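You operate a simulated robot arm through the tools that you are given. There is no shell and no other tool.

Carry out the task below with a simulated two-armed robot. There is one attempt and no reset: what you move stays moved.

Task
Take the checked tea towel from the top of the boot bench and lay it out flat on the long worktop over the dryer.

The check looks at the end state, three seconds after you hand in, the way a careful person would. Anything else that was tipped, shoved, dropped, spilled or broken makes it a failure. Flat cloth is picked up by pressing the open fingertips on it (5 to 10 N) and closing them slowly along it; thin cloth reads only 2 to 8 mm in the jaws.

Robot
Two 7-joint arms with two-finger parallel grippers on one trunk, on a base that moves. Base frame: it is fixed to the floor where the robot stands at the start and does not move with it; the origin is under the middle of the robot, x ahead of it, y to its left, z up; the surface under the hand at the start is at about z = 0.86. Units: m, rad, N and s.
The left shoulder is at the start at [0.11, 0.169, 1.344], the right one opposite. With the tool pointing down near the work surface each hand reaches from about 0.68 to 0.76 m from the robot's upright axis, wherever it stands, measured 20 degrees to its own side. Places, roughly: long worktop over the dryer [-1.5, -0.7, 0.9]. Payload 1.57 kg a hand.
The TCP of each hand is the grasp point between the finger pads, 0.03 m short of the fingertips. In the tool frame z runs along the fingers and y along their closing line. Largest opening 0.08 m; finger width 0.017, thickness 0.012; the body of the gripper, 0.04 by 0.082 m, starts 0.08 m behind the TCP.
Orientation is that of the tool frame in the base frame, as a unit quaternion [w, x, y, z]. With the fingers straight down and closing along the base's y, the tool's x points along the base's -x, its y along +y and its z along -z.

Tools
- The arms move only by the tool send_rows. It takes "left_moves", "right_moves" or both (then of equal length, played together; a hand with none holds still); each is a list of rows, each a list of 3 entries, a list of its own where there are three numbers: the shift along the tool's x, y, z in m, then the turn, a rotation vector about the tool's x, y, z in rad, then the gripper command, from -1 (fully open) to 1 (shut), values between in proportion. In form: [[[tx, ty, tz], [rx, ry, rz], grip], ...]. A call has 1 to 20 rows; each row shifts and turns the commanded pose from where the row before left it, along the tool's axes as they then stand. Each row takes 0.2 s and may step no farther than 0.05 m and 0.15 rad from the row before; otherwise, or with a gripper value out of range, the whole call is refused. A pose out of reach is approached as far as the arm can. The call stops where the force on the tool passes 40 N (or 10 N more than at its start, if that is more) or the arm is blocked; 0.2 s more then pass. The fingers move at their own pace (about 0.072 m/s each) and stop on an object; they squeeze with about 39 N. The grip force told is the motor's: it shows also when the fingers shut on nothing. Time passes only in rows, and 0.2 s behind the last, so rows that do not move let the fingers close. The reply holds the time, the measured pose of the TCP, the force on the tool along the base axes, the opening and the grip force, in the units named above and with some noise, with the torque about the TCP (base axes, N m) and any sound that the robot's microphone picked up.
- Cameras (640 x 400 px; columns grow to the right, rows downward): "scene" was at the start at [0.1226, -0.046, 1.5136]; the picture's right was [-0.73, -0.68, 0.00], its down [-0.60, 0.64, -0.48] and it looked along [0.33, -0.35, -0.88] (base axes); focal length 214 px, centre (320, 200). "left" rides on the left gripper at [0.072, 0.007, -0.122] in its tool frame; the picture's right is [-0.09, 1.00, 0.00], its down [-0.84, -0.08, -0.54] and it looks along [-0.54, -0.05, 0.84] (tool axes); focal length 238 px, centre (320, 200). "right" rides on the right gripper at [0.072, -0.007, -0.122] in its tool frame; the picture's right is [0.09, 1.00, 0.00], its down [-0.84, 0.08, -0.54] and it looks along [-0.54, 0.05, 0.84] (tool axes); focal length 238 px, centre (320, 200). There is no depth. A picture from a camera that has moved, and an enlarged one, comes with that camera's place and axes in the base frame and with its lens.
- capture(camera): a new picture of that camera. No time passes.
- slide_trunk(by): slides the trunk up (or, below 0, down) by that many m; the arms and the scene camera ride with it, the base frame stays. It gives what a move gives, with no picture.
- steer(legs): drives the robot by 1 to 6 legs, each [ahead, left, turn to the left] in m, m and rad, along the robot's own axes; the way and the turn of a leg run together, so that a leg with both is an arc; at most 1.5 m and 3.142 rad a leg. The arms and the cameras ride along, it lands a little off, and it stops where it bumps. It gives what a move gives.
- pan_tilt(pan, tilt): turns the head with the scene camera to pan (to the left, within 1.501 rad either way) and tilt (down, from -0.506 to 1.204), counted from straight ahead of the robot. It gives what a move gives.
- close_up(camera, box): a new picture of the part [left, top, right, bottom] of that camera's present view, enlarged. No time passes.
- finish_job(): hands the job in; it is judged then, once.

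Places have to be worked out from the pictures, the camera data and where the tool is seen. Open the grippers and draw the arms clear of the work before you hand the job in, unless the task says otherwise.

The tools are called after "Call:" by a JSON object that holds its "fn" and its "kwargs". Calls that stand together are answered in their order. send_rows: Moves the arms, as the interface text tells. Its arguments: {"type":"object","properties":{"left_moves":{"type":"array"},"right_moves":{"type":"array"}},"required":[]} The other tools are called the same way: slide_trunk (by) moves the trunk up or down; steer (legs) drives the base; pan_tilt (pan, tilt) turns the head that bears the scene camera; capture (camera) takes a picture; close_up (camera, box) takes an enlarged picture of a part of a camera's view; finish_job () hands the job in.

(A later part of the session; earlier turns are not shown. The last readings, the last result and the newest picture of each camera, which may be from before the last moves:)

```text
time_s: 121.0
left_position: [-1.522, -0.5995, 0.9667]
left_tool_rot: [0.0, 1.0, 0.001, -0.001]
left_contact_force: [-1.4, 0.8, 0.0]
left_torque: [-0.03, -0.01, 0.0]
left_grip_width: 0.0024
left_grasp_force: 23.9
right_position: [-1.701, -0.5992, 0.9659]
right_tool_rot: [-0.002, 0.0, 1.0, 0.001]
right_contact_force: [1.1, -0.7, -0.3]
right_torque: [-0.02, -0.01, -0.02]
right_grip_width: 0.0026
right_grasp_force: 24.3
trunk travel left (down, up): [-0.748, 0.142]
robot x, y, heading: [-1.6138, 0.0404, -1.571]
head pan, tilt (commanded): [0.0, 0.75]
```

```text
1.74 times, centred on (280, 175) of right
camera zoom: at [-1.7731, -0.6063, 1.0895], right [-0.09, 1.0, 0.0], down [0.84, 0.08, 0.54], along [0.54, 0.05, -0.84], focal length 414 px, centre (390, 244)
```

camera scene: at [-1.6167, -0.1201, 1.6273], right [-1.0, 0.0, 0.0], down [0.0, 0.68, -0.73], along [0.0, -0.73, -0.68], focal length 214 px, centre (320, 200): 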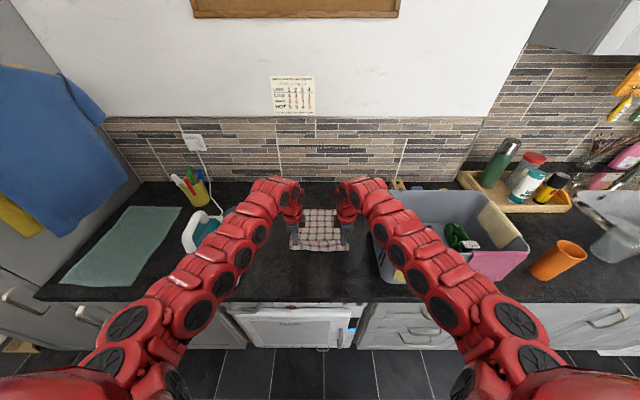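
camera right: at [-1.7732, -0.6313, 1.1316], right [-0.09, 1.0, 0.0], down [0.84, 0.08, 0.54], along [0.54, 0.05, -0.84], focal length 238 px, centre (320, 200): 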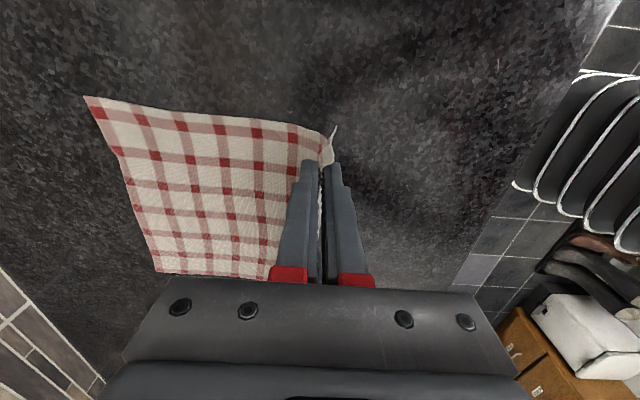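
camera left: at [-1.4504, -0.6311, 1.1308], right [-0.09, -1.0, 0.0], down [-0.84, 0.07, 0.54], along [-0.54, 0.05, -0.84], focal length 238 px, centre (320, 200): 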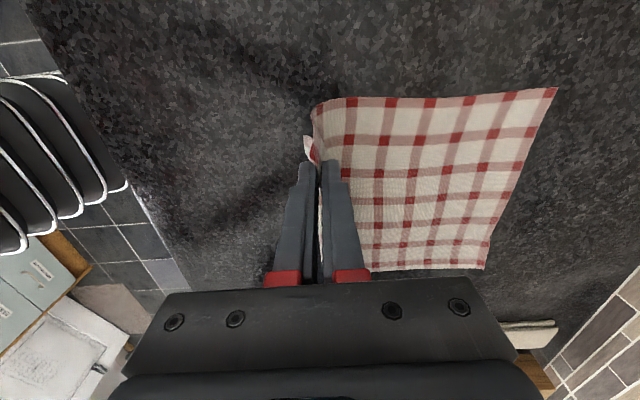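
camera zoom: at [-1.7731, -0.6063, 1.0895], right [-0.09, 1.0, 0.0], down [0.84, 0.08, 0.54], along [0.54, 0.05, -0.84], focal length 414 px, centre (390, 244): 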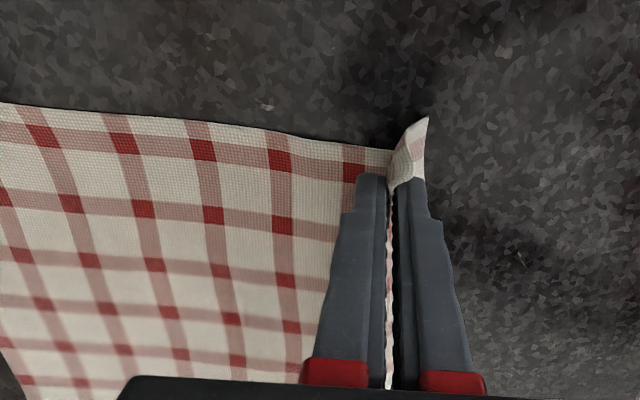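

Better; I draw back another 8 mm to make the sheet just taut, and then descend straight down in small steps.

Call:
{"fn": "send_rows", "kwargs": {"left_moves": [[[0, -0.004, 0], [0, 0, 0], 1], [[0, -0.004, 0], [0, 0, 0], 1], [[0, 0, 0.005], [0, 0, 0], 1], [[0, 0, 0.005], [0, 0, 0], 1], [[0, 0, 0.005], [0, 0, 0], 1], [[0, 0, 0.005], [0, 0, 0], 1]], "right_moves": [[[0, 0.004, 0], [0, 0, 0], 1], [[0, 0.004, 0], [0, 0, 0], 1], [[0, 0, 0.005], [0, 0, 0], 1], [[0, 0, 0.005], [0, 0, 0], 1], [[0, 0, 0.005], [0, 0, 0], 1], [[0, 0, 0.005], [0, 0, 0], 1]]}}

Call:
{"fn": "close_up", "kwargs": {"camera": "scene", "box": [270, 190, 370, 265]}}

Call:
{"fn": "close_up", "kwargs": {"camera": "left", "box": [220, 60, 500, 290]}}

Call:
{"fn": "close_up", "kwargs": {"camera": "right", "box": [140, 60, 420, 290]}}

```text
time_s: 122.4
left_position: [-1.5225, -0.5914, 0.9478]
left_tool_rot: [0.0, 1.0, 0.001, 0.0]
left_contact_force: [-0.6, -0.3, 0.2]
left_torque: [-0.02, 0.02, -0.02]
left_grip_width: 0.0025
left_grasp_force: 23.9
right_position: [-1.7029, -0.5909, 0.947]
right_tool_rot: [-0.001, -0.001, 1.0, 0.0]
right_contact_force: [0.5, 1.1, 3.4]
right_torque: [-0.05, -0.03, -0.01]
right_grip_width: 0.0024
right_grasp_force: 23.8
trunk travel left (down, up): [-0.748, 0.142]
robot x, y, heading: [-1.6118, 0.0424, -1.573]
head pan, tilt (commanded): [0.0, 0.75]
```

```text
5.33 times, centred on (320, 228) of scene
camera zoom: at [-1.6168, -0.1182, 1.6277], right [-1.0, 0.0, 0.0], down [0.0, 0.68, -0.73], along [0.0, -0.73, -0.68], focal length 1144 px, centre (320, 53)
```

zoom: 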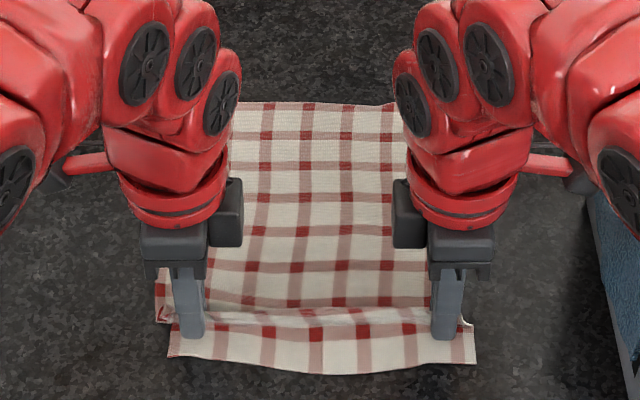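

```text
1.74 times, centred on (360, 175) of left
camera zoom: at [-1.4503, -0.5979, 1.0692], right [-0.09, -1.0, 0.0], down [-0.84, 0.07, 0.54], along [-0.54, 0.05, -0.84], focal length 414 px, centre (250, 244)
```

zoom: 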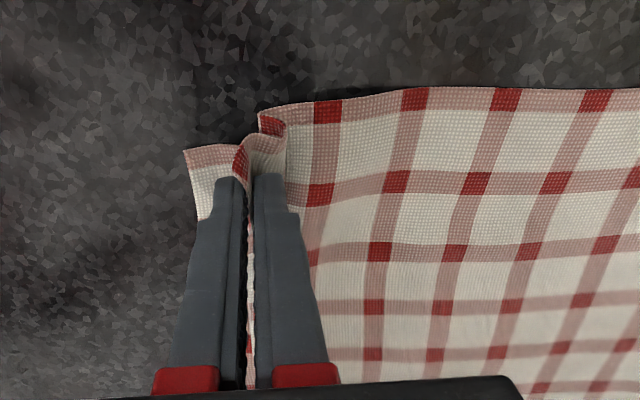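

```text
1.74 times, centred on (280, 175) of right
camera zoom: at [-1.7736, -0.5979, 1.07], right [-0.09, 1.0, 0.0], down [0.84, 0.08, 0.54], along [0.54, 0.05, -0.84], focal length 414 px, centre (390, 244)
```

zoom: 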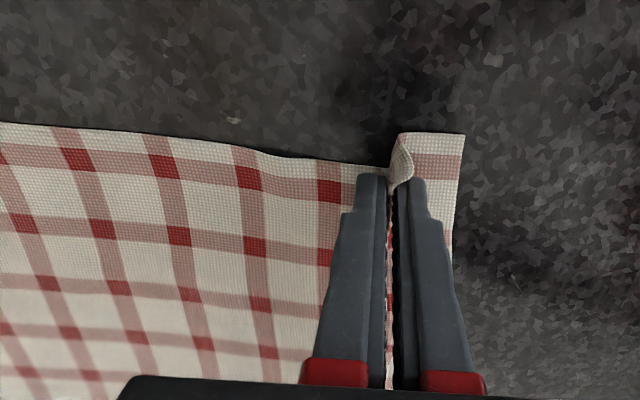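

Both flaps now lie toward me with a small ridge between the fingers; the tips are touching the counter (surface ≈0.915). I open the fingers a little, slowly, to let the cloth go.

Call:
{"fn": "send_rows", "kwargs": {"left_moves": [[[0, 0, 0], [0, 0, 0], 0.9], [[0, 0, 0], [0, 0, 0], 0.8], [[0, 0, 0], [0, 0, 0], 0.7], [[0, 0, 0], [0, 0, 0], 0.6], [[0, 0, 0], [0, 0, 0], 0.5], [[0, 0, 0], [0, 0, 0], 0.4], [[0, 0, 0], [0, 0, 0], 0.4]], "right_moves": [[[0, 0, 0], [0, 0, 0], 0.9], [[0, 0, 0], [0, 0, 0], 0.8], [[0, 0, 0], [0, 0, 0], 0.7], [[0, 0, 0], [0, 0, 0], 0.6], [[0, 0, 0], [0, 0, 0], 0.5], [[0, 0, 0], [0, 0, 0], 0.4], [[0, 0, 0], [0, 0, 0], 0.4]]}}

Call:
{"fn": "close_up", "kwargs": {"camera": "left", "box": [220, 60, 500, 290]}}

Call:
{"fn": "close_up", "kwargs": {"camera": "right", "box": [140, 60, 420, 290]}}

Call:
{"fn": "close_up", "kwargs": {"camera": "scene", "box": [270, 190, 370, 265]}}

```text
time_s: 124.0
left_position: [-1.5223, -0.5915, 0.9469]
left_tool_rot: [-0.001, 1.0, 0.001, 0.0]
left_contact_force: [-0.5, 0.7, -0.4]
left_torque: [-0.03, -0.02, -0.01]
left_grip_width: 0.0242
left_grasp_force: 0.1
right_position: [-1.7023, -0.5918, 0.9477]
right_tool_rot: [0.0, 0.0, 1.0, 0.001]
right_contact_force: [0.0, -0.2, 0.2]
right_torque: [0.01, -0.02, -0.03]
right_grip_width: 0.0241
right_grasp_force: 0.1
trunk travel left (down, up): [-0.748, 0.142]
robot x, y, heading: [-1.6153, 0.0418, -1.569]
head pan, tilt (commanded): [0.0, 0.75]
```

```text
1.74 times, centred on (360, 175) of left
camera zoom: at [-1.4501, -0.5982, 1.069], right [-0.09, -1.0, 0.0], down [-0.84, 0.07, 0.54], along [-0.54, 0.05, -0.84], focal length 414 px, centre (250, 244)
```

zoom: 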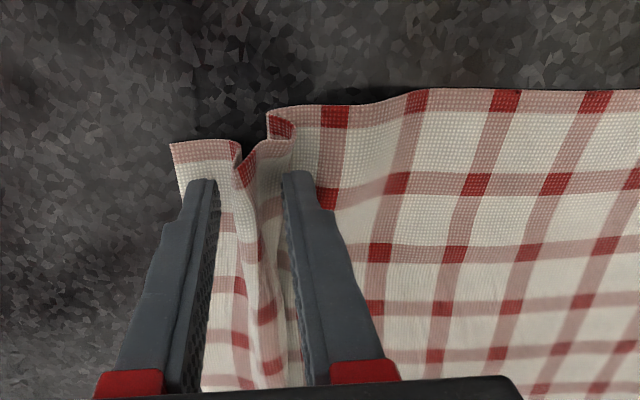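

```text
1.74 times, centred on (280, 175) of right
camera zoom: at [-1.7734, -0.5981, 1.0696], right [-0.09, 1.0, 0.0], down [0.84, 0.08, 0.54], along [0.54, 0.05, -0.84], focal length 414 px, centre (390, 244)
```

zoom: 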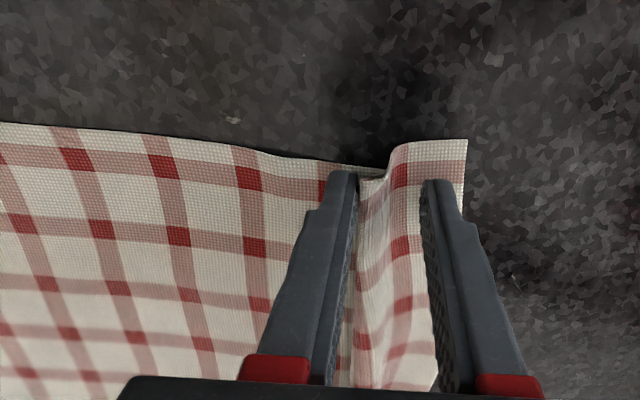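

```text
5.33 times, centred on (320, 228) of scene
camera zoom: at [-1.6167, -0.1188, 1.6275], right [-1.0, 0.0, 0.0], down [0.0, 0.68, -0.73], along [0.0, -0.73, -0.68], focal length 1144 px, centre (320, 53)
```

zoom: 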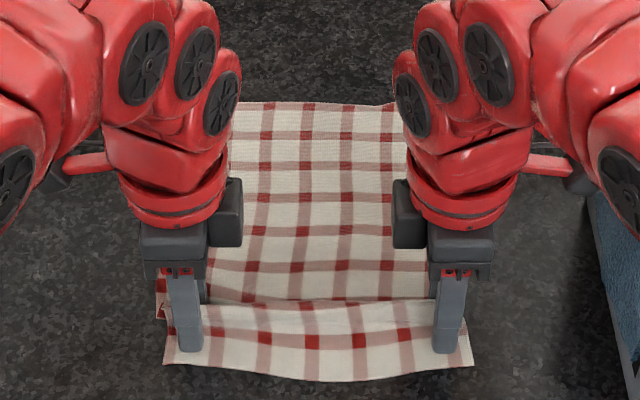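

The ridge is free and relaxing. I open a bit more and lift straight up 8 cm.

Call:
{"fn": "send_rows", "kwargs": {"left_moves": [[[0, 0, 0], [0, 0, 0], 0.2], [[0, 0, 0], [0, 0, 0], 0.1], [[0, 0, -0.005], [0, 0, 0], 0.1], [[0, 0, -0.01], [0, 0, 0], 0.1], [[0, 0, -0.02], [0, 0, 0], 0.1], [[0, 0, -0.02], [0, 0, 0], 0.1], [[0, 0, -0.025], [0, 0, 0], 0.1]], "right_moves": [[[0, 0, 0], [0, 0, 0], 0.2], [[0, 0, 0], [0, 0, 0], 0.1], [[0, 0, -0.005], [0, 0, 0], 0.1], [[0, 0, -0.01], [0, 0, 0], 0.1], [[0, 0, -0.02], [0, 0, 0], 0.1], [[0, 0, -0.02], [0, 0, 0], 0.1], [[0, 0, -0.025], [0, 0, 0], 0.1]]}}

Call:
{"fn": "capture", "kwargs": {"camera": "left"}}

Call:
{"fn": "capture", "kwargs": {"camera": "right"}}

Call:
{"fn": "close_up", "kwargs": {"camera": "scene", "box": [270, 190, 370, 265]}}

```text
time_s: 125.6
left_position: [-1.5233, -0.5976, 1.0257]
left_tool_rot: [-0.001, 1.0, 0.002, 0.0]
left_contact_force: [-0.4, -0.4, 0.2]
left_torque: [-0.01, 0.02, -0.04]
left_grip_width: 0.0362
left_grasp_force: 0.1
left hand out of reach, approached as far as the arm can: row 7
right_position: [-1.7005, -0.596, 1.0275]
right_tool_rot: [-0.001, 0.0, 1.0, 0.002]
right_contact_force: [-0.2, 0.2, 0.1]
right_torque: [-0.03, 0.0, -0.02]
right_grip_width: 0.0364
right_grasp_force: 0.0
right hand out of reach, approached as far as the arm can: row 7
trunk travel left (down, up): [-0.748, 0.142]
robot x, y, heading: [-1.6166, 0.0412, -1.573]
head pan, tilt (commanded): [0.0, 0.75]
```

```text
taken
camera left: at [-1.4515, -0.6034, 1.1485], right [-0.09, -1.0, 0.0], down [-0.84, 0.07, 0.54], along [-0.54, 0.05, -0.84], focal length 238 px, centre (320, 200)
```

left: 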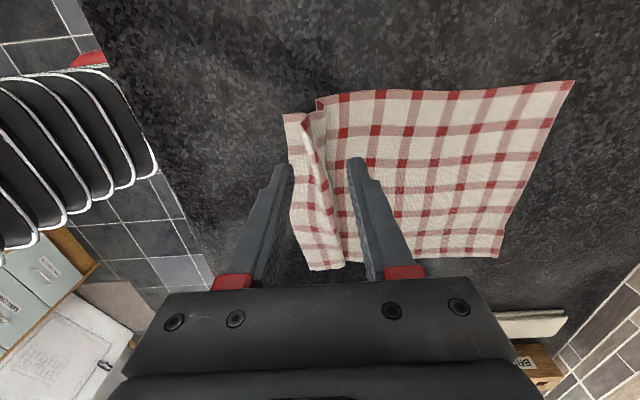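

```text
taken
camera right: at [-1.7728, -0.6037, 1.1502], right [-0.09, 1.0, 0.01], down [0.84, 0.07, 0.54], along [0.54, 0.05, -0.84], focal length 238 px, centre (320, 200)
```

right: 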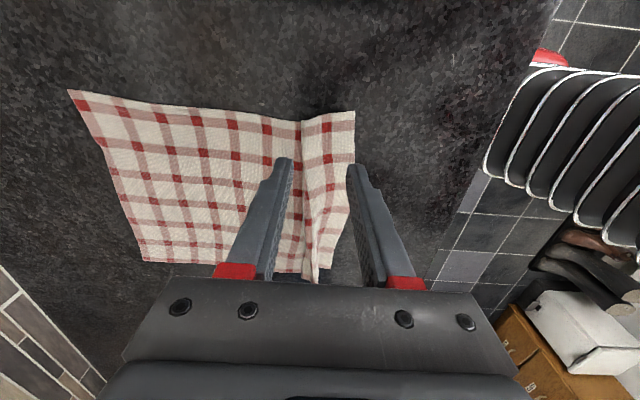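

```text
5.33 times, centred on (320, 228) of scene
camera zoom: at [-1.6168, -0.1181, 1.6276], right [-1.0, 0.0, 0.0], down [0.0, 0.68, -0.73], along [0.0, -0.73, -0.68], focal length 1144 px, centre (320, 53)
```

zoom: 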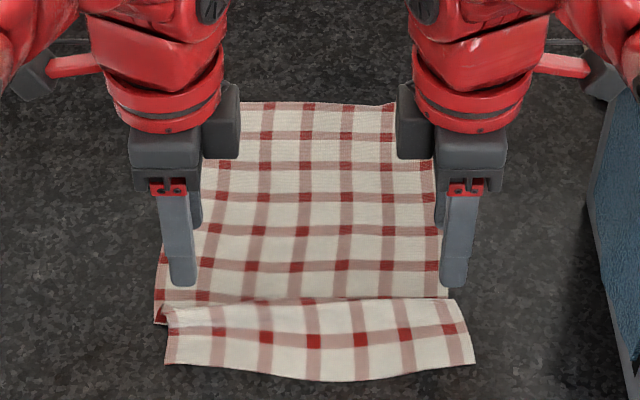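

The towel is laid with just a small Z-fold near the front: near edge at y≈-0.555, which should end at ≈-0.515 when stretched. I close the fingers, back the base 9 cm (hands well up), so that I can press on the near flap and draw it toward me.

Call:
{"fn": "send_rows", "kwargs": {"left_moves": [[[0, 0, 0], [0, 0, 0], 0.6], [[0, 0, 0], [0, 0, 0], 1], [[0, 0, 0], [0, 0, 0], 1]], "right_moves": [[[0, 0, 0], [0, 0, 0], 0.6], [[0, 0, 0], [0, 0, 0], 1], [[0, 0, 0], [0, 0, 0], 1]]}}

Call:
{"fn": "steer", "kwargs": {"legs": [[-0.09, 0, 0]]}}

Call:
{"fn": "close_up", "kwargs": {"camera": "scene", "box": [260, 180, 380, 280]}}

Call:
{"fn": "capture", "kwargs": {"camera": "left"}}

Call:
{"fn": "capture", "kwargs": {"camera": "right"}}

```text
time_s: 126.4
left_position: [-1.5243, -0.5973, 1.0252]
left_tool_rot: [-0.002, 1.0, 0.0, 0.0]
left_contact_force: [0.2, 0.1, -0.4]
left_torque: [-0.02, 0.01, 0.03]
left_grip_width: 0.0001
left_grasp_force: 21.4
right_position: [-1.7007, -0.5963, 1.0269]
right_tool_rot: [-0.001, 0.0, 1.0, 0.003]
right_contact_force: [-0.1, -0.2, -0.2]
right_torque: [-0.01, 0.02, 0.02]
right_grip_width: 0.0
right_grasp_force: 21.5
trunk travel left (down, up): [-0.748, 0.142]
robot x, y, heading: [-1.614, 0.0427, -1.565]
head pan, tilt (commanded): [0.0, 0.75]
```

```text
time_s: 127.5
left_position: [-1.5238, -0.5082, 1.0251]
left_tool_rot: [-0.002, 1.0, 0.002, 0.0]
left_contact_force: [0.6, -0.5, -0.3]
left_torque: [-0.01, 0.0, 0.04]
left_grip_width: 0.0
left_grasp_force: 21.7
right_position: [-1.7005, -0.5071, 1.0267]
right_tool_rot: [-0.001, 0.0, 1.0, 0.003]
right_contact_force: [0.4, -0.1, 0.0]
right_torque: [0.0, 0.01, 0.03]
right_grip_width: 0.0
right_grasp_force: 21.4
trunk travel left (down, up): [-0.748, 0.142]
robot x, y, heading: [-1.6165, 0.1282, -1.568]
head pan, tilt (commanded): [0.0, 0.75]
```

```text
4.00 times, centred on (320, 230) of scene
camera zoom: at [-1.6169, -0.0297, 1.6274], right [-1.0, 0.0, 0.0], down [0.0, 0.68, -0.73], along [0.0, -0.73, -0.68], focal length 858 px, centre (320, 80)
```

zoom: 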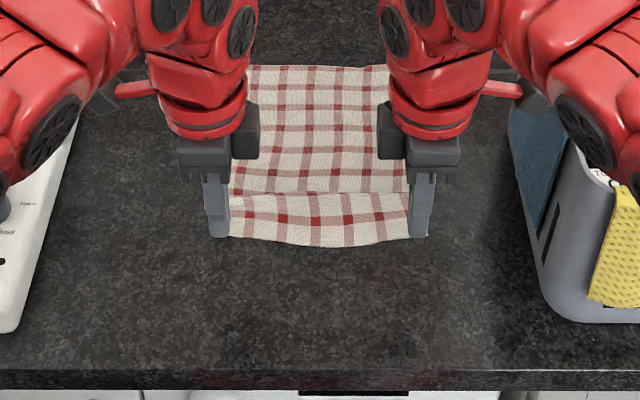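

```text
taken
camera left: at [-1.4516, -0.5147, 1.1479], right [-0.09, -1.0, 0.0], down [-0.84, 0.07, 0.54], along [-0.54, 0.05, -0.84], focal length 238 px, centre (320, 200)
```

left: 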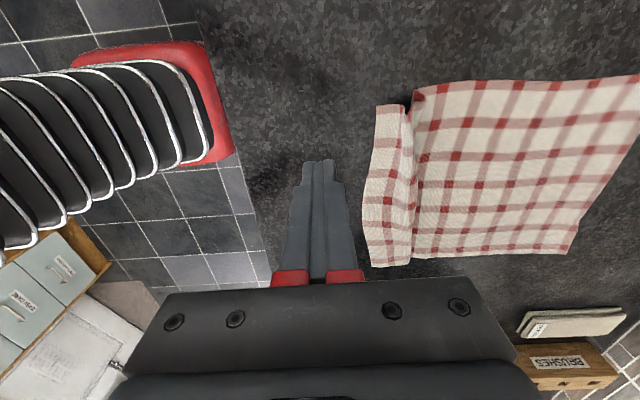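

```text
taken
camera right: at [-1.7729, -0.515, 1.1495], right [-0.09, 1.0, 0.01], down [0.84, 0.07, 0.54], along [0.54, 0.06, -0.84], focal length 238 px, centre (320, 200)
```

right: 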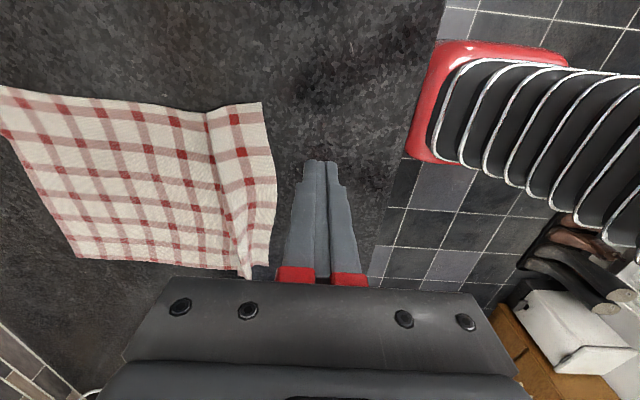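

I can see the near edge at y≈-0.562 (corners) and the pleat just behind it. I bring the closed fingertips over the flap corners (left y≈-0.572, right y≈-0.578) and down to just above it.

Call:
{"fn": "send_rows", "kwargs": {"left_moves": [[[0, 0.016, 0], [0, 0, 0], 1], [[0, 0.016, 0], [0, 0, 0], 1], [[0, 0.016, 0], [0, 0, 0], 1], [[0, 0.016, 0], [0, 0, 0], 1], [[0, 0, 0.02], [0, 0, 0], 1], [[0, 0, 0.02], [0, 0, 0], 1], [[0, 0, 0.02], [0, 0, 0], 1], [[0, 0, 0.01], [0, 0, 0], 1]], "right_moves": [[[0.001, -0.0175, 0], [0, 0, 0], 1], [[0.001, -0.0175, 0], [0, 0, 0], 1], [[0.001, -0.0175, 0], [0, 0, 0], 1], [[0.001, -0.0175, 0], [0, 0, 0], 1], [[0, 0, 0.02], [0, 0, 0], 1], [[0, 0, 0.02], [0, 0, 0], 1], [[0, 0, 0.02], [0, 0, 0], 1], [[0, 0, 0.01], [0, 0, 0], 1]]}}

Call:
{"fn": "close_up", "kwargs": {"camera": "left", "box": [220, 60, 500, 290]}}

Call:
{"fn": "close_up", "kwargs": {"camera": "right", "box": [140, 60, 420, 290]}}

```text
time_s: 129.3
left_position: [-1.5236, -0.5711, 0.9561]
left_tool_rot: [-0.002, 1.0, 0.001, 0.0]
left_contact_force: [0.2, 0.2, 1.2]
left_torque: [0.01, 0.02, -0.01]
left_grip_width: 0.0002
left_grasp_force: 21.6
right_position: [-1.7052, -0.5758, 0.9566]
right_tool_rot: [-0.001, 0.0, 1.0, 0.003]
right_contact_force: [-0.1, 0.8, 0.7]
right_torque: [0.01, -0.02, 0.0]
right_grip_width: 0.0001
right_grasp_force: 21.5
trunk travel left (down, up): [-0.748, 0.142]
robot x, y, heading: [-1.6144, 0.1336, -1.572]
head pan, tilt (commanded): [0.0, 0.75]
```

```text
1.74 times, centred on (360, 175) of left
camera zoom: at [-1.4514, -0.5783, 1.0779], right [-0.09, -1.0, 0.0], down [-0.84, 0.07, 0.54], along [-0.54, 0.05, -0.84], focal length 414 px, centre (250, 244)
```

zoom: 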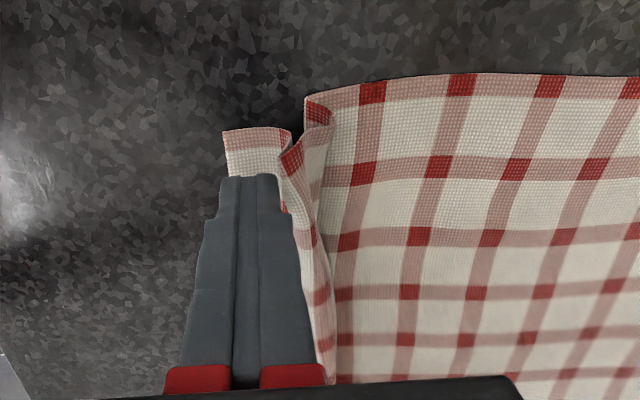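

```text
1.74 times, centred on (280, 175) of right
camera zoom: at [-1.7769, -0.5838, 1.0794], right [-0.09, 1.0, 0.01], down [0.84, 0.07, 0.54], along [0.54, 0.05, -0.84], focal length 414 px, centre (390, 244)
```

zoom: 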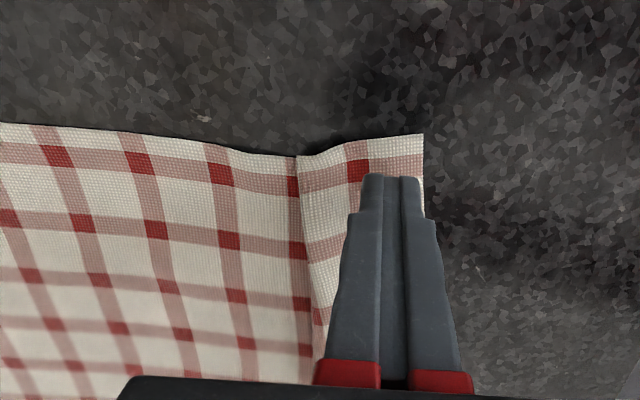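

Both fingertips are right over the flap corners. I press down in small steps.

Call:
{"fn": "send_rows", "kwargs": {"left_moves": [[[0, 0, 0.004], [0, 0, 0], 1], [[0, 0, 0.004], [0, 0, 0], 1], [[0, 0, 0.001], [0, 0, 0], 1]], "right_moves": [[[0, 0, 0.004], [0, 0, 0], 1], [[0, 0, 0.004], [0, 0, 0], 1], [[0, 0, 0.001], [0, 0, 0], 1]]}}

```text
time_s: 130.1
left_position: [-1.5234, -0.5706, 0.9466]
left_tool_rot: [-0.001, 1.0, 0.001, 0.0]
left_contact_force: [-0.8, 0.3, -0.4]
left_torque: [0.02, -0.05, -0.01]
left_grip_width: 0.0
left_grasp_force: 21.5
right_position: [-1.705, -0.5759, 0.9471]
right_tool_rot: [-0.001, 0.0, 1.0, 0.003]
right_contact_force: [0.4, 0.5, -0.5]
right_torque: [0.01, -0.03, 0.0]
right_grip_width: 0.0002
right_grasp_force: 21.2
trunk travel left (down, up): [-0.748, 0.142]
robot x, y, heading: [-1.6178, 0.1329, -1.566]
head pan, tilt (commanded): [0.0, 0.75]
```

Call:
{"fn": "send_rows", "kwargs": {"left_moves": [[[0, 0, 0.002], [0, 0, 0], 1], [[0, 0, 0.001], [0, 0, 0], 1]], "right_moves": [[[0, 0, 0.002], [0, 0, 0], 1], [[0, 0, 0.001], [0, 0, 0], 1]]}}

```text
time_s: 130.7
left_position: [-1.5251, -0.571, 0.9437]
left_tool_rot: [-0.002, 1.0, 0.001, 0.001]
left_contact_force: [0.5, 0.4, 0.2]
left_torque: [0.01, -0.03, 0.0]
left_grip_width: 0.0001
left_grasp_force: 21.5
right_position: [-1.7054, -0.5765, 0.9444]
right_tool_rot: [-0.001, -0.001, 1.0, 0.003]
right_contact_force: [-0.2, 0.5, 0.1]
right_torque: [-0.03, -0.01, 0.04]
right_grip_width: 0.0
right_grasp_force: 20.9
trunk travel left (down, up): [-0.748, 0.142]
robot x, y, heading: [-1.615, 0.1339, -1.567]
head pan, tilt (commanded): [0.0, 0.75]
```

No contact yet at tips ≈0.914, so I continue down in 2 mm steps.

Call:
{"fn": "send_rows", "kwargs": {"left_moves": [[[0, 0, 0.002], [0, 0, 0], 1], [[0, 0, 0.002], [0, 0, 0], 1]], "right_moves": [[[0, 0, 0.002], [0, 0, 0], 1], [[0, 0, 0.002], [0, 0, 0], 1]]}}

```text
time_s: 131.3
left_position: [-1.524, -0.5712, 0.9414]
left_tool_rot: [0.0, 1.0, 0.002, 0.001]
left_contact_force: [0.5, -1.3, 7.6]
left_torque: [-0.01, 0.03, 0.0]
left_grip_width: 0.0001
left_grasp_force: 21.3
right_position: [-1.7058, -0.5775, 0.942]
right_tool_rot: [-0.001, 0.0, 1.0, 0.002]
right_contact_force: [-0.1, -1.0, 11.4]
right_torque: [-0.16, -0.02, -0.02]
right_grip_width: 0.0
right_grasp_force: 21.4
trunk travel left (down, up): [-0.748, 0.142]
robot x, y, heading: [-1.6211, 0.1349, -1.57]
head pan, tilt (commanded): [0.0, 0.75]
```

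Pressing at 8–11 N. I draw both hands back 2 cm slowly and look.

Call:
{"fn": "send_rows", "kwargs": {"left_moves": [[[0, -0.004, 0], [0, 0, 0], 1], [[0, -0.004, 0], [0, 0, 0], 1], [[0, -0.004, 0], [0, 0, 0], 1], [[0, -0.004, 0], [0, 0, 0], 1], [[0, -0.004, 0], [0, 0, 0], 1]], "right_moves": [[[0, 0.004, -0.0004], [0, 0, 0], 1], [[0, 0.004, 0], [0, 0, 0], 1], [[0, 0.004, 0], [0, 0, 0], 1], [[0, 0.004, 0], [0, 0, 0], 1], [[0, 0.004, 0], [0, 0, 0], 1]]}}

Call:
{"fn": "close_up", "kwargs": {"camera": "left", "box": [220, 60, 500, 290]}}

Call:
{"fn": "close_up", "kwargs": {"camera": "right", "box": [140, 60, 420, 290]}}

Call:
{"fn": "close_up", "kwargs": {"camera": "scene", "box": [260, 180, 380, 280]}}

```text
time_s: 132.5
left_position: [-1.5232, -0.5504, 0.9414]
left_tool_rot: [0.0, 1.0, 0.002, 0.0]
left_contact_force: [0.5, -2.8, 13.5]
left_torque: [-0.07, -0.01, -0.01]
left_grip_width: 0.0
left_grasp_force: 21.1
right_position: [-1.7054, -0.5551, 0.9417]
right_tool_rot: [-0.001, -0.001, 1.0, 0.002]
right_contact_force: [0.3, -3.2, 13.9]
right_torque: [-0.21, -0.06, -0.01]
right_grip_width: 0.0002
right_grasp_force: 21.2
trunk travel left (down, up): [-0.748, 0.142]
robot x, y, heading: [-1.6108, 0.1311, -1.565]
head pan, tilt (commanded): [0.0, 0.75]
```

```text
1.74 times, centred on (360, 175) of left
camera zoom: at [-1.4512, -0.5562, 1.0636], right [-0.09, -1.0, 0.0], down [-0.84, 0.07, 0.54], along [-0.54, 0.05, -0.84], focal length 414 px, centre (250, 244)
```

zoom: 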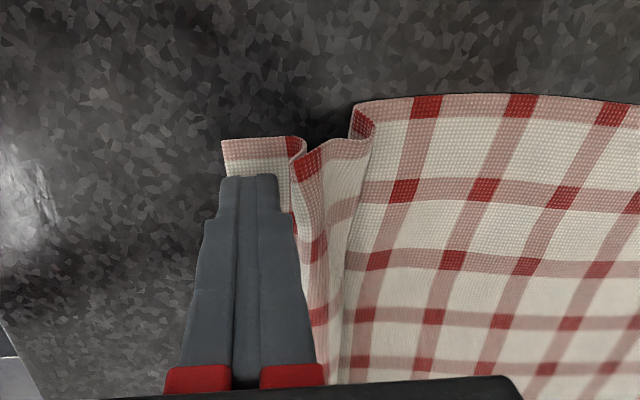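

```text
1.74 times, centred on (280, 175) of right
camera zoom: at [-1.7772, -0.5621, 1.0655], right [-0.09, 1.0, 0.0], down [0.84, 0.08, 0.54], along [0.54, 0.05, -0.84], focal length 414 px, centre (390, 244)
```

zoom: 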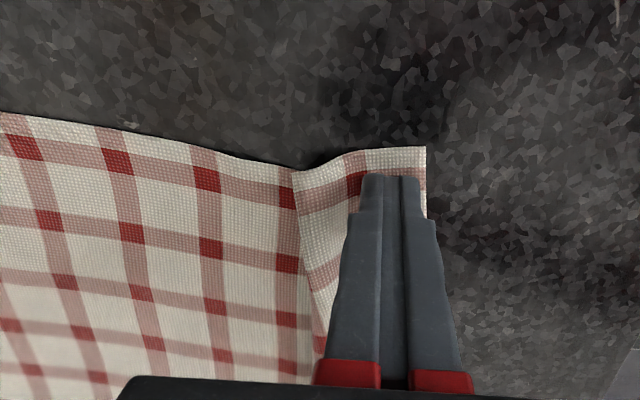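

```text
4.00 times, centred on (320, 230) of scene
camera zoom: at [-1.6171, -0.0264, 1.6279], right [-1.0, 0.0, 0.0], down [0.0, 0.68, -0.73], along [0.0, -0.73, -0.68], focal length 858 px, centre (320, 80)
```

zoom: 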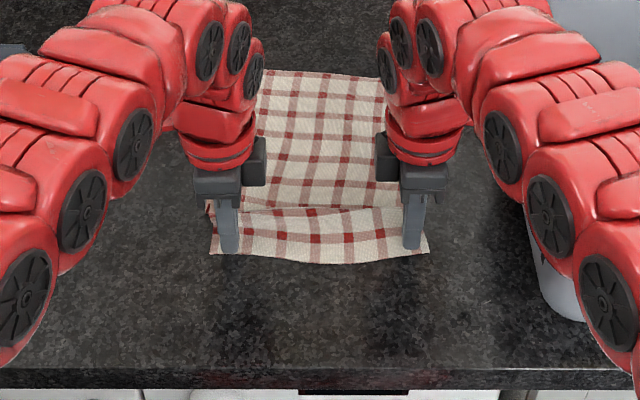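

The left pleat is opening nicely, but on the right the whole sheet seems to slide along a bit. I lift both fingertips and look at the state.

Call:
{"fn": "send_rows", "kwargs": {"left_moves": [[[0, 0, -0.004], [0, 0, 0], 1], [[0, 0, -0.016], [0, 0, 0], 1], [[0, 0, -0.02], [0, 0, 0], 1], [[0, 0, -0.02], [0, 0, 0], 1]], "right_moves": [[[0, 0, -0.004], [0, 0, 0], 1], [[0, 0, -0.016], [0, 0, 0], 1], [[0, 0, -0.02], [0, 0, 0], 1], [[0, 0, -0.02], [0, 0, 0], 1]]}}

Call:
{"fn": "capture", "kwargs": {"camera": "left"}}

Call:
{"fn": "capture", "kwargs": {"camera": "right"}}

Call:
{"fn": "close_up", "kwargs": {"camera": "scene", "box": [260, 180, 380, 280]}}

```text
time_s: 133.5
left_position: [-1.524, -0.5523, 1.0008]
left_tool_rot: [-0.003, 1.0, 0.001, 0.0]
left_contact_force: [0.5, 0.7, -0.2]
left_torque: [-0.01, 0.02, -0.03]
left_grip_width: 0.0
left_grasp_force: 21.8
right_position: [-1.7058, -0.5569, 1.0015]
right_tool_rot: [-0.001, 0.0, 1.0, 0.003]
right_contact_force: [-0.8, 0.0, 0.5]
right_torque: [-0.01, 0.03, 0.01]
right_grip_width: 0.0001
right_grasp_force: 21.4
trunk travel left (down, up): [-0.748, 0.142]
robot x, y, heading: [-1.6156, 0.1307, -1.567]
head pan, tilt (commanded): [0.0, 0.75]
```

```text
taken
camera left: at [-1.4516, -0.5579, 1.1224], right [-0.09, -1.0, 0.0], down [-0.84, 0.07, 0.54], along [-0.54, 0.05, -0.84], focal length 238 px, centre (320, 200)
```

left: 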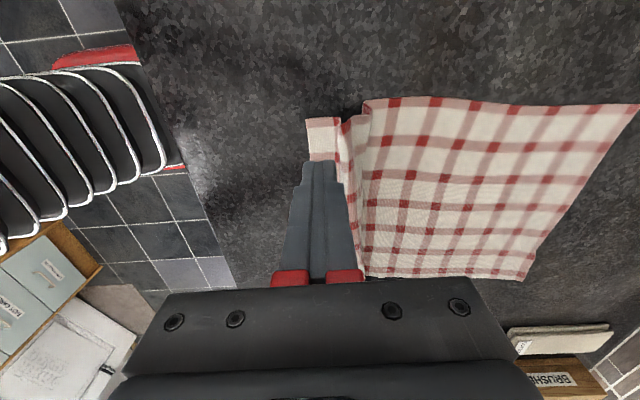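

```text
taken
camera right: at [-1.7771, -0.5642, 1.1247], right [-0.09, 1.0, 0.0], down [0.84, 0.08, 0.54], along [0.54, 0.05, -0.84], focal length 238 px, centre (320, 200)
```

right: 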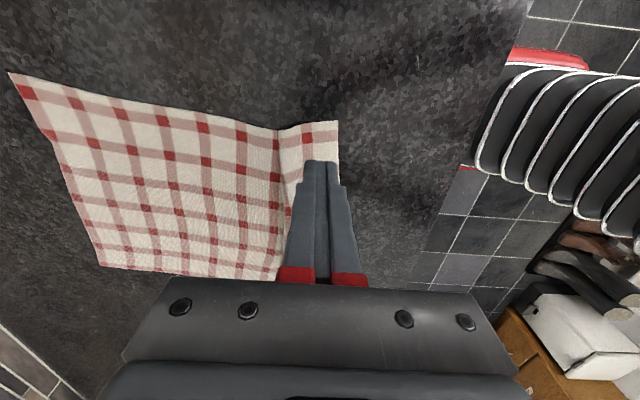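

```text
4.00 times, centred on (320, 230) of scene
camera zoom: at [-1.6169, -0.0289, 1.6275], right [-1.0, 0.0, 0.0], down [0.0, 0.68, -0.73], along [0.0, -0.73, -0.68], focal length 858 px, centre (320, 80)
```

zoom: 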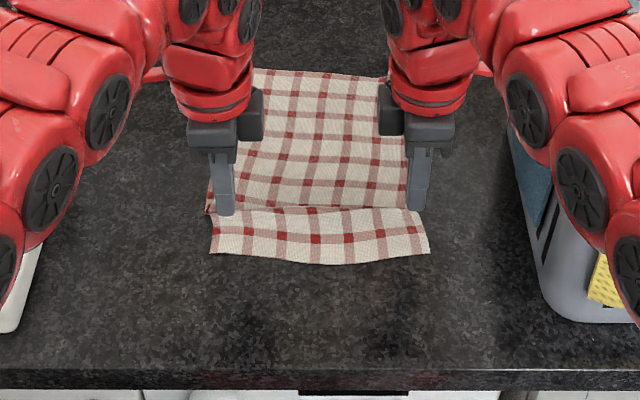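

Measured now: near edge y≈-0.542, far edge y≈-0.815 (the whole sheet slid a bit), so ~6.5 cm is still in the fold; on the right only the outer ~1.3 cm of the flap is single-layered. I back the base 2.5 cm, and reposition so the right fingertip presses only on the very edge.

Call:
{"fn": "steer", "kwargs": {"legs": [[-0.025, 0, 0]]}}

```text
time_s: 134.3
left_position: [-1.5233, -0.5307, 0.997]
left_tool_rot: [-0.004, 1.0, 0.002, 0.001]
left_contact_force: [0.7, -1.4, -0.3]
left_torque: [0.03, -0.01, 0.0]
left_grip_width: 0.0001
left_grasp_force: 21.7
right_position: [-1.7059, -0.536, 0.9995]
right_tool_rot: [-0.001, 0.0, 1.0, 0.004]
right_contact_force: [0.1, -0.8, -0.3]
right_torque: [0.06, 0.03, 0.01]
right_grip_width: 0.0001
right_grasp_force: 21.8
trunk travel left (down, up): [-0.748, 0.142]
robot x, y, heading: [-1.6159, 0.1575, -1.566]
head pan, tilt (commanded): [0.0, 0.75]
```

Now I move the left tip to y≈-0.556 and the right to y≈-0.543 and come down close to the cloth.

Call:
{"fn": "send_rows", "kwargs": {"left_moves": [[[0, 0.009, 0], [0, 0, 0], 1], [[0, 0.009, 0], [0, 0, 0], 1], [[0, 0.008, 0], [0, 0, 0], 1], [[0, 0, 0.015], [0, 0, 0], 1], [[0, 0, 0.015], [0, 0, 0], 1], [[0, 0, 0.01], [0, 0, 0], 1], [[0, 0, 0], [0, 0, 0], 1]], "right_moves": [[[0, -0.003, 0], [0, 0, 0], 1], [[0, -0.003, 0], [0, 0, 0], 1], [[0, -0.002, 0], [0, 0, 0], 1], [[0, 0, 0.015], [0, 0, 0], 1], [[0, 0, 0.015], [0, 0, 0], 1], [[0, 0, 0.01], [0, 0, 0], 1], [[0, 0, 0], [0, 0, 0], 1]]}}

Call:
{"fn": "close_up", "kwargs": {"camera": "left", "box": [220, 60, 500, 290]}}

Call:
{"fn": "close_up", "kwargs": {"camera": "right", "box": [140, 60, 420, 290]}}

```text
time_s: 135.9
left_position: [-1.5239, -0.5538, 0.9596]
left_tool_rot: [-0.002, 1.0, 0.001, 0.0]
left_contact_force: [0.6, 0.1, 0.4]
left_torque: [-0.02, 0.0, -0.01]
left_grip_width: 0.0
left_grasp_force: 21.8
right_position: [-1.706, -0.5398, 0.9611]
right_tool_rot: [-0.001, 0.0, 1.0, 0.004]
right_contact_force: [-0.3, 0.0, -0.3]
right_torque: [-0.01, 0.0, 0.0]
right_grip_width: 0.0
right_grasp_force: 21.2
trunk travel left (down, up): [-0.748, 0.142]
robot x, y, heading: [-1.6145, 0.1602, -1.568]
head pan, tilt (commanded): [0.0, 0.75]
```

```text
1.74 times, centred on (360, 175) of left
camera zoom: at [-1.4516, -0.5597, 1.0816], right [-0.09, -1.0, 0.0], down [-0.84, 0.07, 0.54], along [-0.54, 0.05, -0.84], focal length 414 px, centre (250, 244)
```

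zoom: 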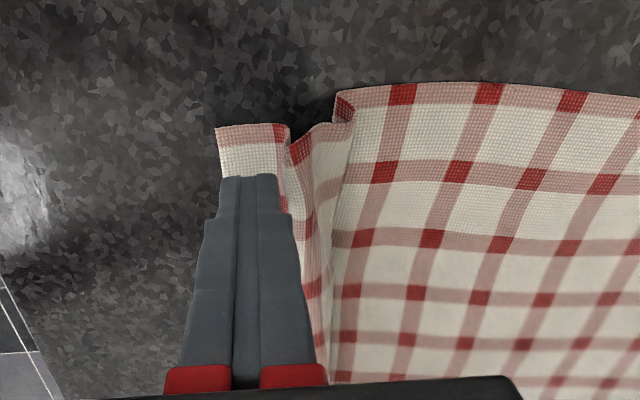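

```text
1.74 times, centred on (280, 175) of right
camera zoom: at [-1.7776, -0.548, 1.0839], right [-0.09, 1.0, 0.01], down [0.84, 0.07, 0.54], along [0.54, 0.06, -0.84], focal length 414 px, centre (390, 244)
```

zoom: 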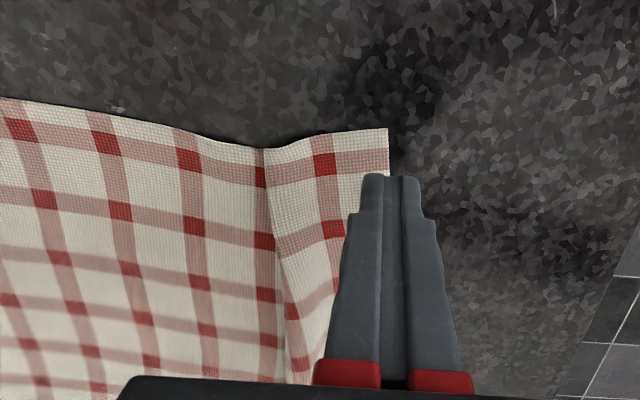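

Both tips are placed as intended. I press down gently.

Call:
{"fn": "send_rows", "kwargs": {"left_moves": [[[0, 0, 0.008], [0, 0, 0], 1], [[0, 0, 0.007], [0, 0, 0], 1], [[0, 0, 0.003], [0, 0, 0], 1], [[0, 0, 0], [0, 0, 0], 1]], "right_moves": [[[0, 0, 0.008], [0, 0, 0], 1], [[0, 0, 0.008], [0, 0, 0], 1], [[0, 0, 0.0035], [0, 0, 0], 1], [[0, 0, 0], [0, 0, 0], 1]]}}

```text
time_s: 136.9
left_position: [-1.5232, -0.554, 0.9414]
left_tool_rot: [-0.002, 1.0, 0.002, 0.0]
left_contact_force: [0.4, 0.5, 1.1]
left_torque: [0.02, -0.02, 0.0]
left_grip_width: 0.0002
left_grasp_force: 20.6
right_position: [-1.7051, -0.5406, 0.9409]
right_tool_rot: [-0.001, 0.0, 1.0, 0.004]
right_contact_force: [0.1, -0.4, 1.0]
right_torque: [-0.01, -0.01, -0.02]
right_grip_width: 0.0
right_grasp_force: 21.2
trunk travel left (down, up): [-0.748, 0.142]
robot x, y, heading: [-1.6147, 0.1561, -1.566]
head pan, tilt (commanded): [0.0, 0.75]
```

Call:
{"fn": "send_rows", "kwargs": {"left_moves": [[[0, 0, 0.0015], [0, 0, 0], 1], [[0, 0, 0], [0, 0, 0], 1]], "right_moves": [[[0, 0, 0.0015], [0, 0, 0], 1], [[0, 0, 0], [0, 0, 0], 1]]}}

```text
time_s: 137.6
left_position: [-1.522, -0.5526, 0.9399]
left_tool_rot: [-0.001, 1.0, 0.001, 0.0]
left_contact_force: [0.1, -0.7, 5.9]
left_torque: [-0.05, -0.03, 0.02]
left_grip_width: 0.0
left_grasp_force: 21.3
right_position: [-1.7059, -0.539, 0.9409]
right_tool_rot: [-0.001, 0.0, 1.0, 0.001]
right_contact_force: [0.5, -0.9, 4.6]
right_torque: [-0.03, -0.03, 0.01]
right_grip_width: 0.0001
right_grasp_force: 21.3
trunk travel left (down, up): [-0.748, 0.142]
robot x, y, heading: [-1.6136, 0.1551, -1.566]
head pan, tilt (commanded): [0.0, 0.75]
```

Contact at 5–6 N on both. I draw back slowly by 2.4 cm and check.

Call:
{"fn": "send_rows", "kwargs": {"left_moves": [[[0, -0.003, 0], [0, 0, 0], 1], [[0, -0.003, 0], [0, 0, 0], 1], [[0, -0.003, 0], [0, 0, 0], 1], [[0, -0.003, 0], [0, 0, 0], 1], [[0, -0.003, 0], [0, 0, 0], 1], [[0, -0.003, 0], [0, 0, 0], 1], [[0, -0.003, 0], [0, 0, 0], 1], [[0, -0.003, 0], [0, 0, 0], 1]], "right_moves": [[[0, 0.003, 0], [0, 0, 0], 1], [[0, 0.003, 0], [0, 0, 0], 1], [[0, 0.003, 0], [0, 0, 0], 1], [[0, 0.003, 0], [0, 0, 0], 1], [[0, 0.003, 0], [0, 0, 0], 1], [[0, 0.003, 0], [0, 0, 0], 1], [[0, 0.003, 0], [0, 0, 0], 1], [[0, 0.003, 0], [0, 0, 0], 1]]}}

Call:
{"fn": "close_up", "kwargs": {"camera": "left", "box": [220, 60, 500, 290]}}

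Call:
{"fn": "close_up", "kwargs": {"camera": "right", "box": [140, 60, 420, 290]}}

Call:
{"fn": "close_up", "kwargs": {"camera": "scene", "box": [260, 180, 380, 280]}}

```text
time_s: 139.3
left_position: [-1.5226, -0.5266, 0.942]
left_tool_rot: [-0.001, 1.0, 0.001, 0.0]
left_contact_force: [1.0, -1.8, 8.7]
left_torque: [-0.01, -0.01, 0.01]
left_grip_width: 0.0002
left_grasp_force: 21.7
right_position: [-1.7048, -0.5144, 0.9422]
right_tool_rot: [-0.001, 0.0, 1.0, 0.001]
right_contact_force: [-0.4, -2.1, 11.4]
right_torque: [-0.14, 0.0, 0.01]
right_grip_width: 0.0
right_grasp_force: 21.2
trunk travel left (down, up): [-0.748, 0.142]
robot x, y, heading: [-1.6167, 0.1584, -1.566]
head pan, tilt (commanded): [0.0, 0.75]
```

```text
1.74 times, centred on (360, 175) of left
camera zoom: at [-1.4519, -0.5341, 1.0636], right [-0.09, -1.0, 0.0], down [-0.84, 0.07, 0.54], along [-0.54, 0.05, -0.84], focal length 414 px, centre (250, 244)
```

zoom: 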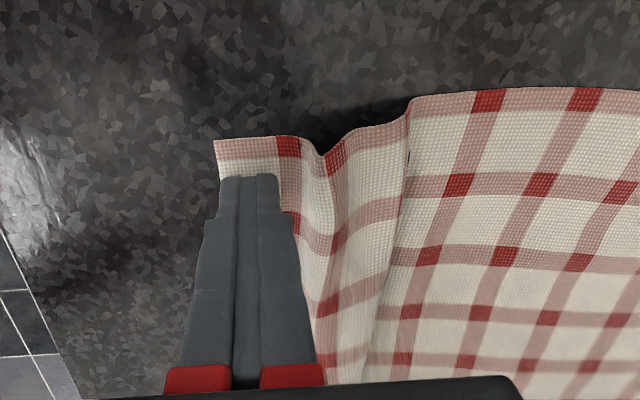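

```text
1.74 times, centred on (280, 175) of right
camera zoom: at [-1.7771, -0.5223, 1.0645], right [-0.09, 1.0, 0.0], down [0.84, 0.07, 0.54], along [0.54, 0.05, -0.84], focal length 414 px, centre (390, 244)
```

zoom: 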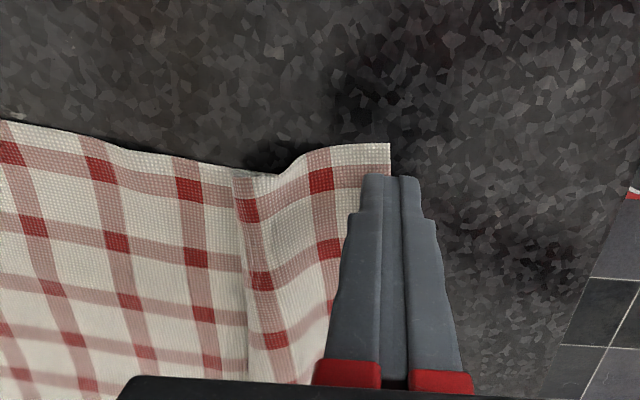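

```text
4.00 times, centred on (320, 230) of scene
camera zoom: at [-1.6169, -0.0028, 1.6278], right [-1.0, 0.0, 0.0], down [0.0, 0.68, -0.73], along [0.0, -0.73, -0.68], focal length 858 px, centre (320, 80)
```

zoom: 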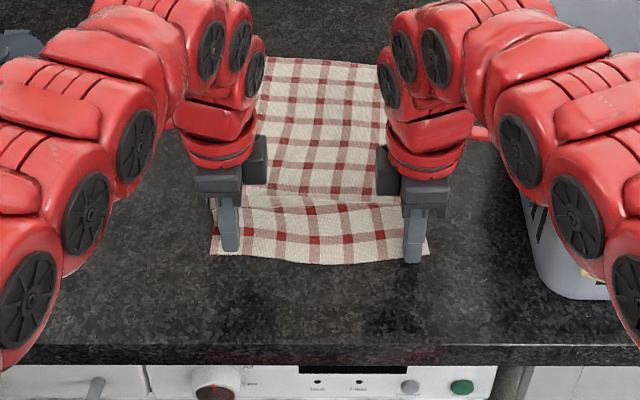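

It is working: the folds on both sides are opening out. I pull another 2.4 cm.

Call:
{"fn": "send_rows", "kwargs": {"left_moves": [[[0, -0.003, 0], [0, 0, 0], 1], [[0, -0.003, 0], [0, 0, 0], 1], [[0, -0.003, 0], [0, 0, 0], 1], [[0, -0.003, 0], [0, 0, 0], 1], [[0, -0.003, 0], [0, 0, 0], 1], [[0, -0.003, 0], [0, 0, 0], 1], [[0, -0.003, 0], [0, 0, 0], 1], [[0, -0.003, 0], [0, 0, 0], 1]], "right_moves": [[[0, 0.003, -0.0003], [0, 0, 0], 1], [[0, 0.003, 0], [0, 0, 0], 1], [[0, 0.003, 0], [0, 0, 0], 1], [[0, 0.003, 0], [0, 0, 0], 1], [[0, 0.003, 0], [0, 0, 0], 1], [[0, 0.003, 0], [0, 0, 0], 1], [[0, 0.003, 0], [0, 0, 0], 1], [[0, 0.003, 0], [0, 0, 0], 1]]}}

Call:
{"fn": "capture", "kwargs": {"camera": "left"}}

Call:
{"fn": "capture", "kwargs": {"camera": "right"}}

Call:
{"fn": "close_up", "kwargs": {"camera": "scene", "box": [260, 180, 380, 280]}}

```text
time_s: 141.2
left_position: [-1.5238, -0.5033, 0.9414]
left_tool_rot: [-0.001, 1.0, 0.001, 0.001]
left_contact_force: [-0.3, -2.8, 14.7]
left_torque: [-0.03, 0.02, 0.01]
left_grip_width: 0.0001
left_grasp_force: 21.3
right_position: [-1.7054, -0.4919, 0.9411]
right_tool_rot: [-0.001, 0.0, 1.0, 0.002]
right_contact_force: [0.2, -0.2, 6.5]
right_torque: [-0.06, 0.0, -0.02]
right_grip_width: 0.0
right_grasp_force: 21.3
trunk travel left (down, up): [-0.748, 0.142]
robot x, y, heading: [-1.6159, 0.1582, -1.567]
head pan, tilt (commanded): [0.0, 0.75]
```

```text
taken
camera left: at [-1.4519, -0.5104, 1.0635], right [-0.09, -1.0, 0.0], down [-0.84, 0.07, 0.54], along [-0.54, 0.05, -0.84], focal length 238 px, centre (320, 200)
```

left: 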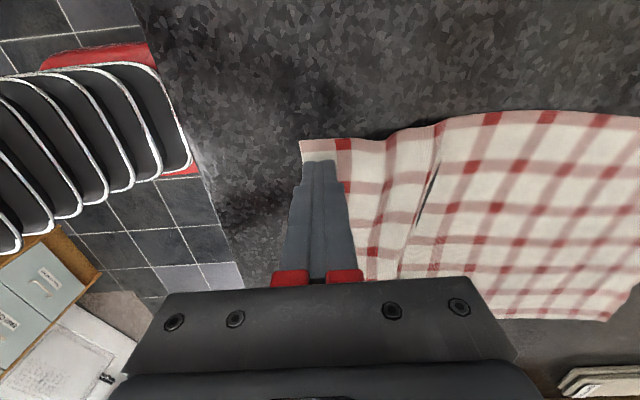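

```text
taken
camera right: at [-1.7776, -0.4982, 1.0646], right [-0.09, 1.0, 0.0], down [0.84, 0.07, 0.54], along [0.54, 0.05, -0.84], focal length 238 px, centre (320, 200)
```

right: 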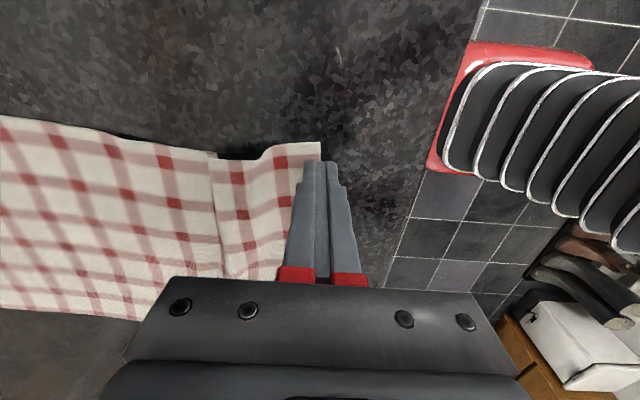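

```text
4.00 times, centred on (320, 230) of scene
camera zoom: at [-1.6171, -0.003, 1.6278], right [-1.0, 0.0, 0.0], down [0.0, 0.68, -0.73], along [0.0, -0.73, -0.68], focal length 858 px, centre (320, 80)
```

zoom: 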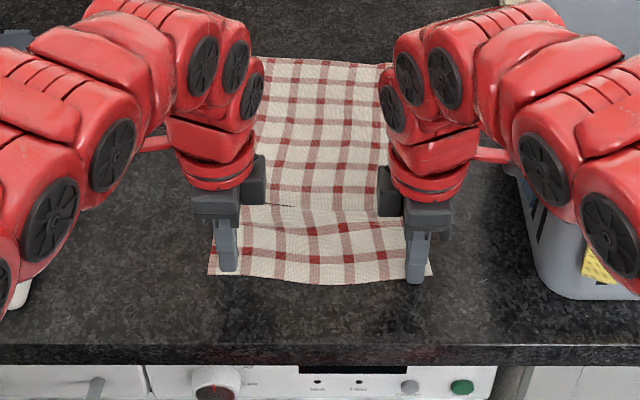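

Nearly flat: near edge at y≈-0.4925, 8 cm inside the counter's front edge. A further 1.4 cm of pull should take the rest out.

Call:
{"fn": "send_rows", "kwargs": {"left_moves": [[[0, -0.002, -0.0003], [0, 0, 0], 1], [[0, -0.002, 0], [0, 0, 0], 1], [[0, -0.002, 0], [0, 0, 0], 1], [[0, -0.002, 0], [0, 0, 0], 1], [[0, -0.002, 0], [0, 0, 0], 1], [[0, -0.002, 0], [0, 0, 0], 1], [[0, -0.002, 0], [0, 0, 0], 1]], "right_moves": [[[0, 0.002, 0.0004], [0, 0, 0], 1], [[0, 0.002, 0], [0, 0, 0], 1], [[0, 0.002, 0], [0, 0, 0], 1], [[0, 0.002, 0], [0, 0, 0], 1], [[0, 0.002, 0], [0, 0, 0], 1], [[0, 0.002, 0], [0, 0, 0], 1], [[0, 0.002, 0], [0, 0, 0], 1]]}}

Call:
{"fn": "capture", "kwargs": {"camera": "left"}}

Call:
{"fn": "capture", "kwargs": {"camera": "right"}}

Call:
{"fn": "close_up", "kwargs": {"camera": "scene", "box": [260, 180, 380, 280]}}

```text
time_s: 142.8
left_position: [-1.5242, -0.4891, 0.9414]
left_tool_rot: [-0.001, 1.0, 0.002, 0.0]
left_contact_force: [0.0, 0.2, 1.6]
left_torque: [0.0, 0.0, 0.02]
left_grip_width: 0.0002
left_grasp_force: 21.2
right_position: [-1.7048, -0.4773, 0.9416]
right_tool_rot: [0.0, 0.0, 1.0, 0.002]
right_contact_force: [-0.4, -3.9, 19.5]
right_torque: [-0.22, -0.01, -0.01]
right_grip_width: 0.0
right_grasp_force: 21.1
trunk travel left (down, up): [-0.748, 0.142]
robot x, y, heading: [-1.6104, 0.1558, -1.57]
head pan, tilt (commanded): [0.0, 0.75]
```

```text
taken
camera left: at [-1.452, -0.4958, 1.0638], right [-0.09, -1.0, 0.0], down [-0.84, 0.07, 0.54], along [-0.54, 0.05, -0.84], focal length 238 px, centre (320, 200)
```

left: 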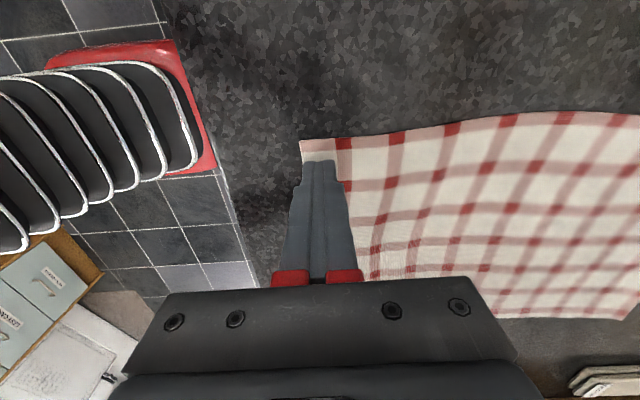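

```text
taken
camera right: at [-1.7771, -0.4845, 1.0645], right [-0.09, 1.0, 0.0], down [0.84, 0.08, 0.54], along [0.54, 0.05, -0.84], focal length 238 px, centre (320, 200)
```

right: 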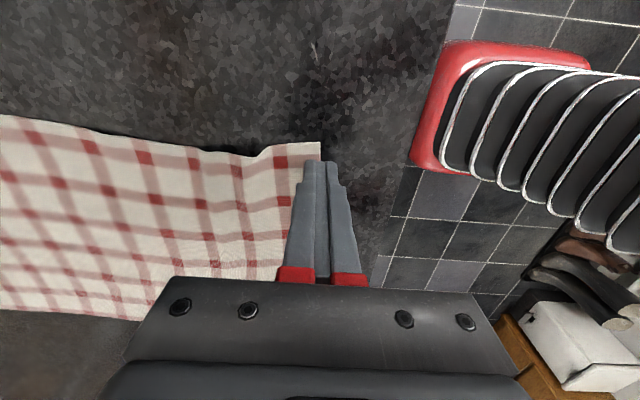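

```text
4.00 times, centred on (320, 230) of scene
camera zoom: at [-1.6168, -0.0027, 1.6278], right [-1.0, 0.0, 0.0], down [0.0, 0.68, -0.73], along [0.0, -0.73, -0.68], focal length 858 px, centre (320, 80)
```

zoom: 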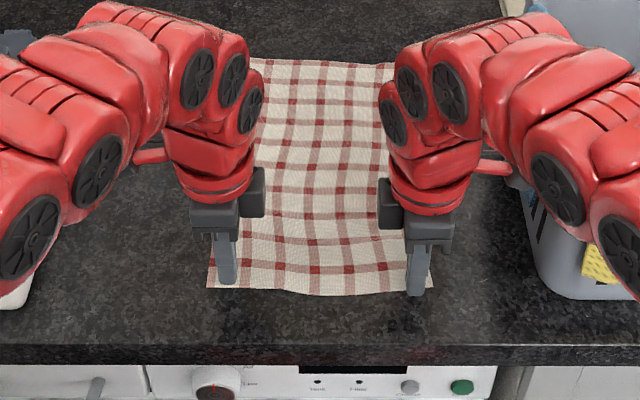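

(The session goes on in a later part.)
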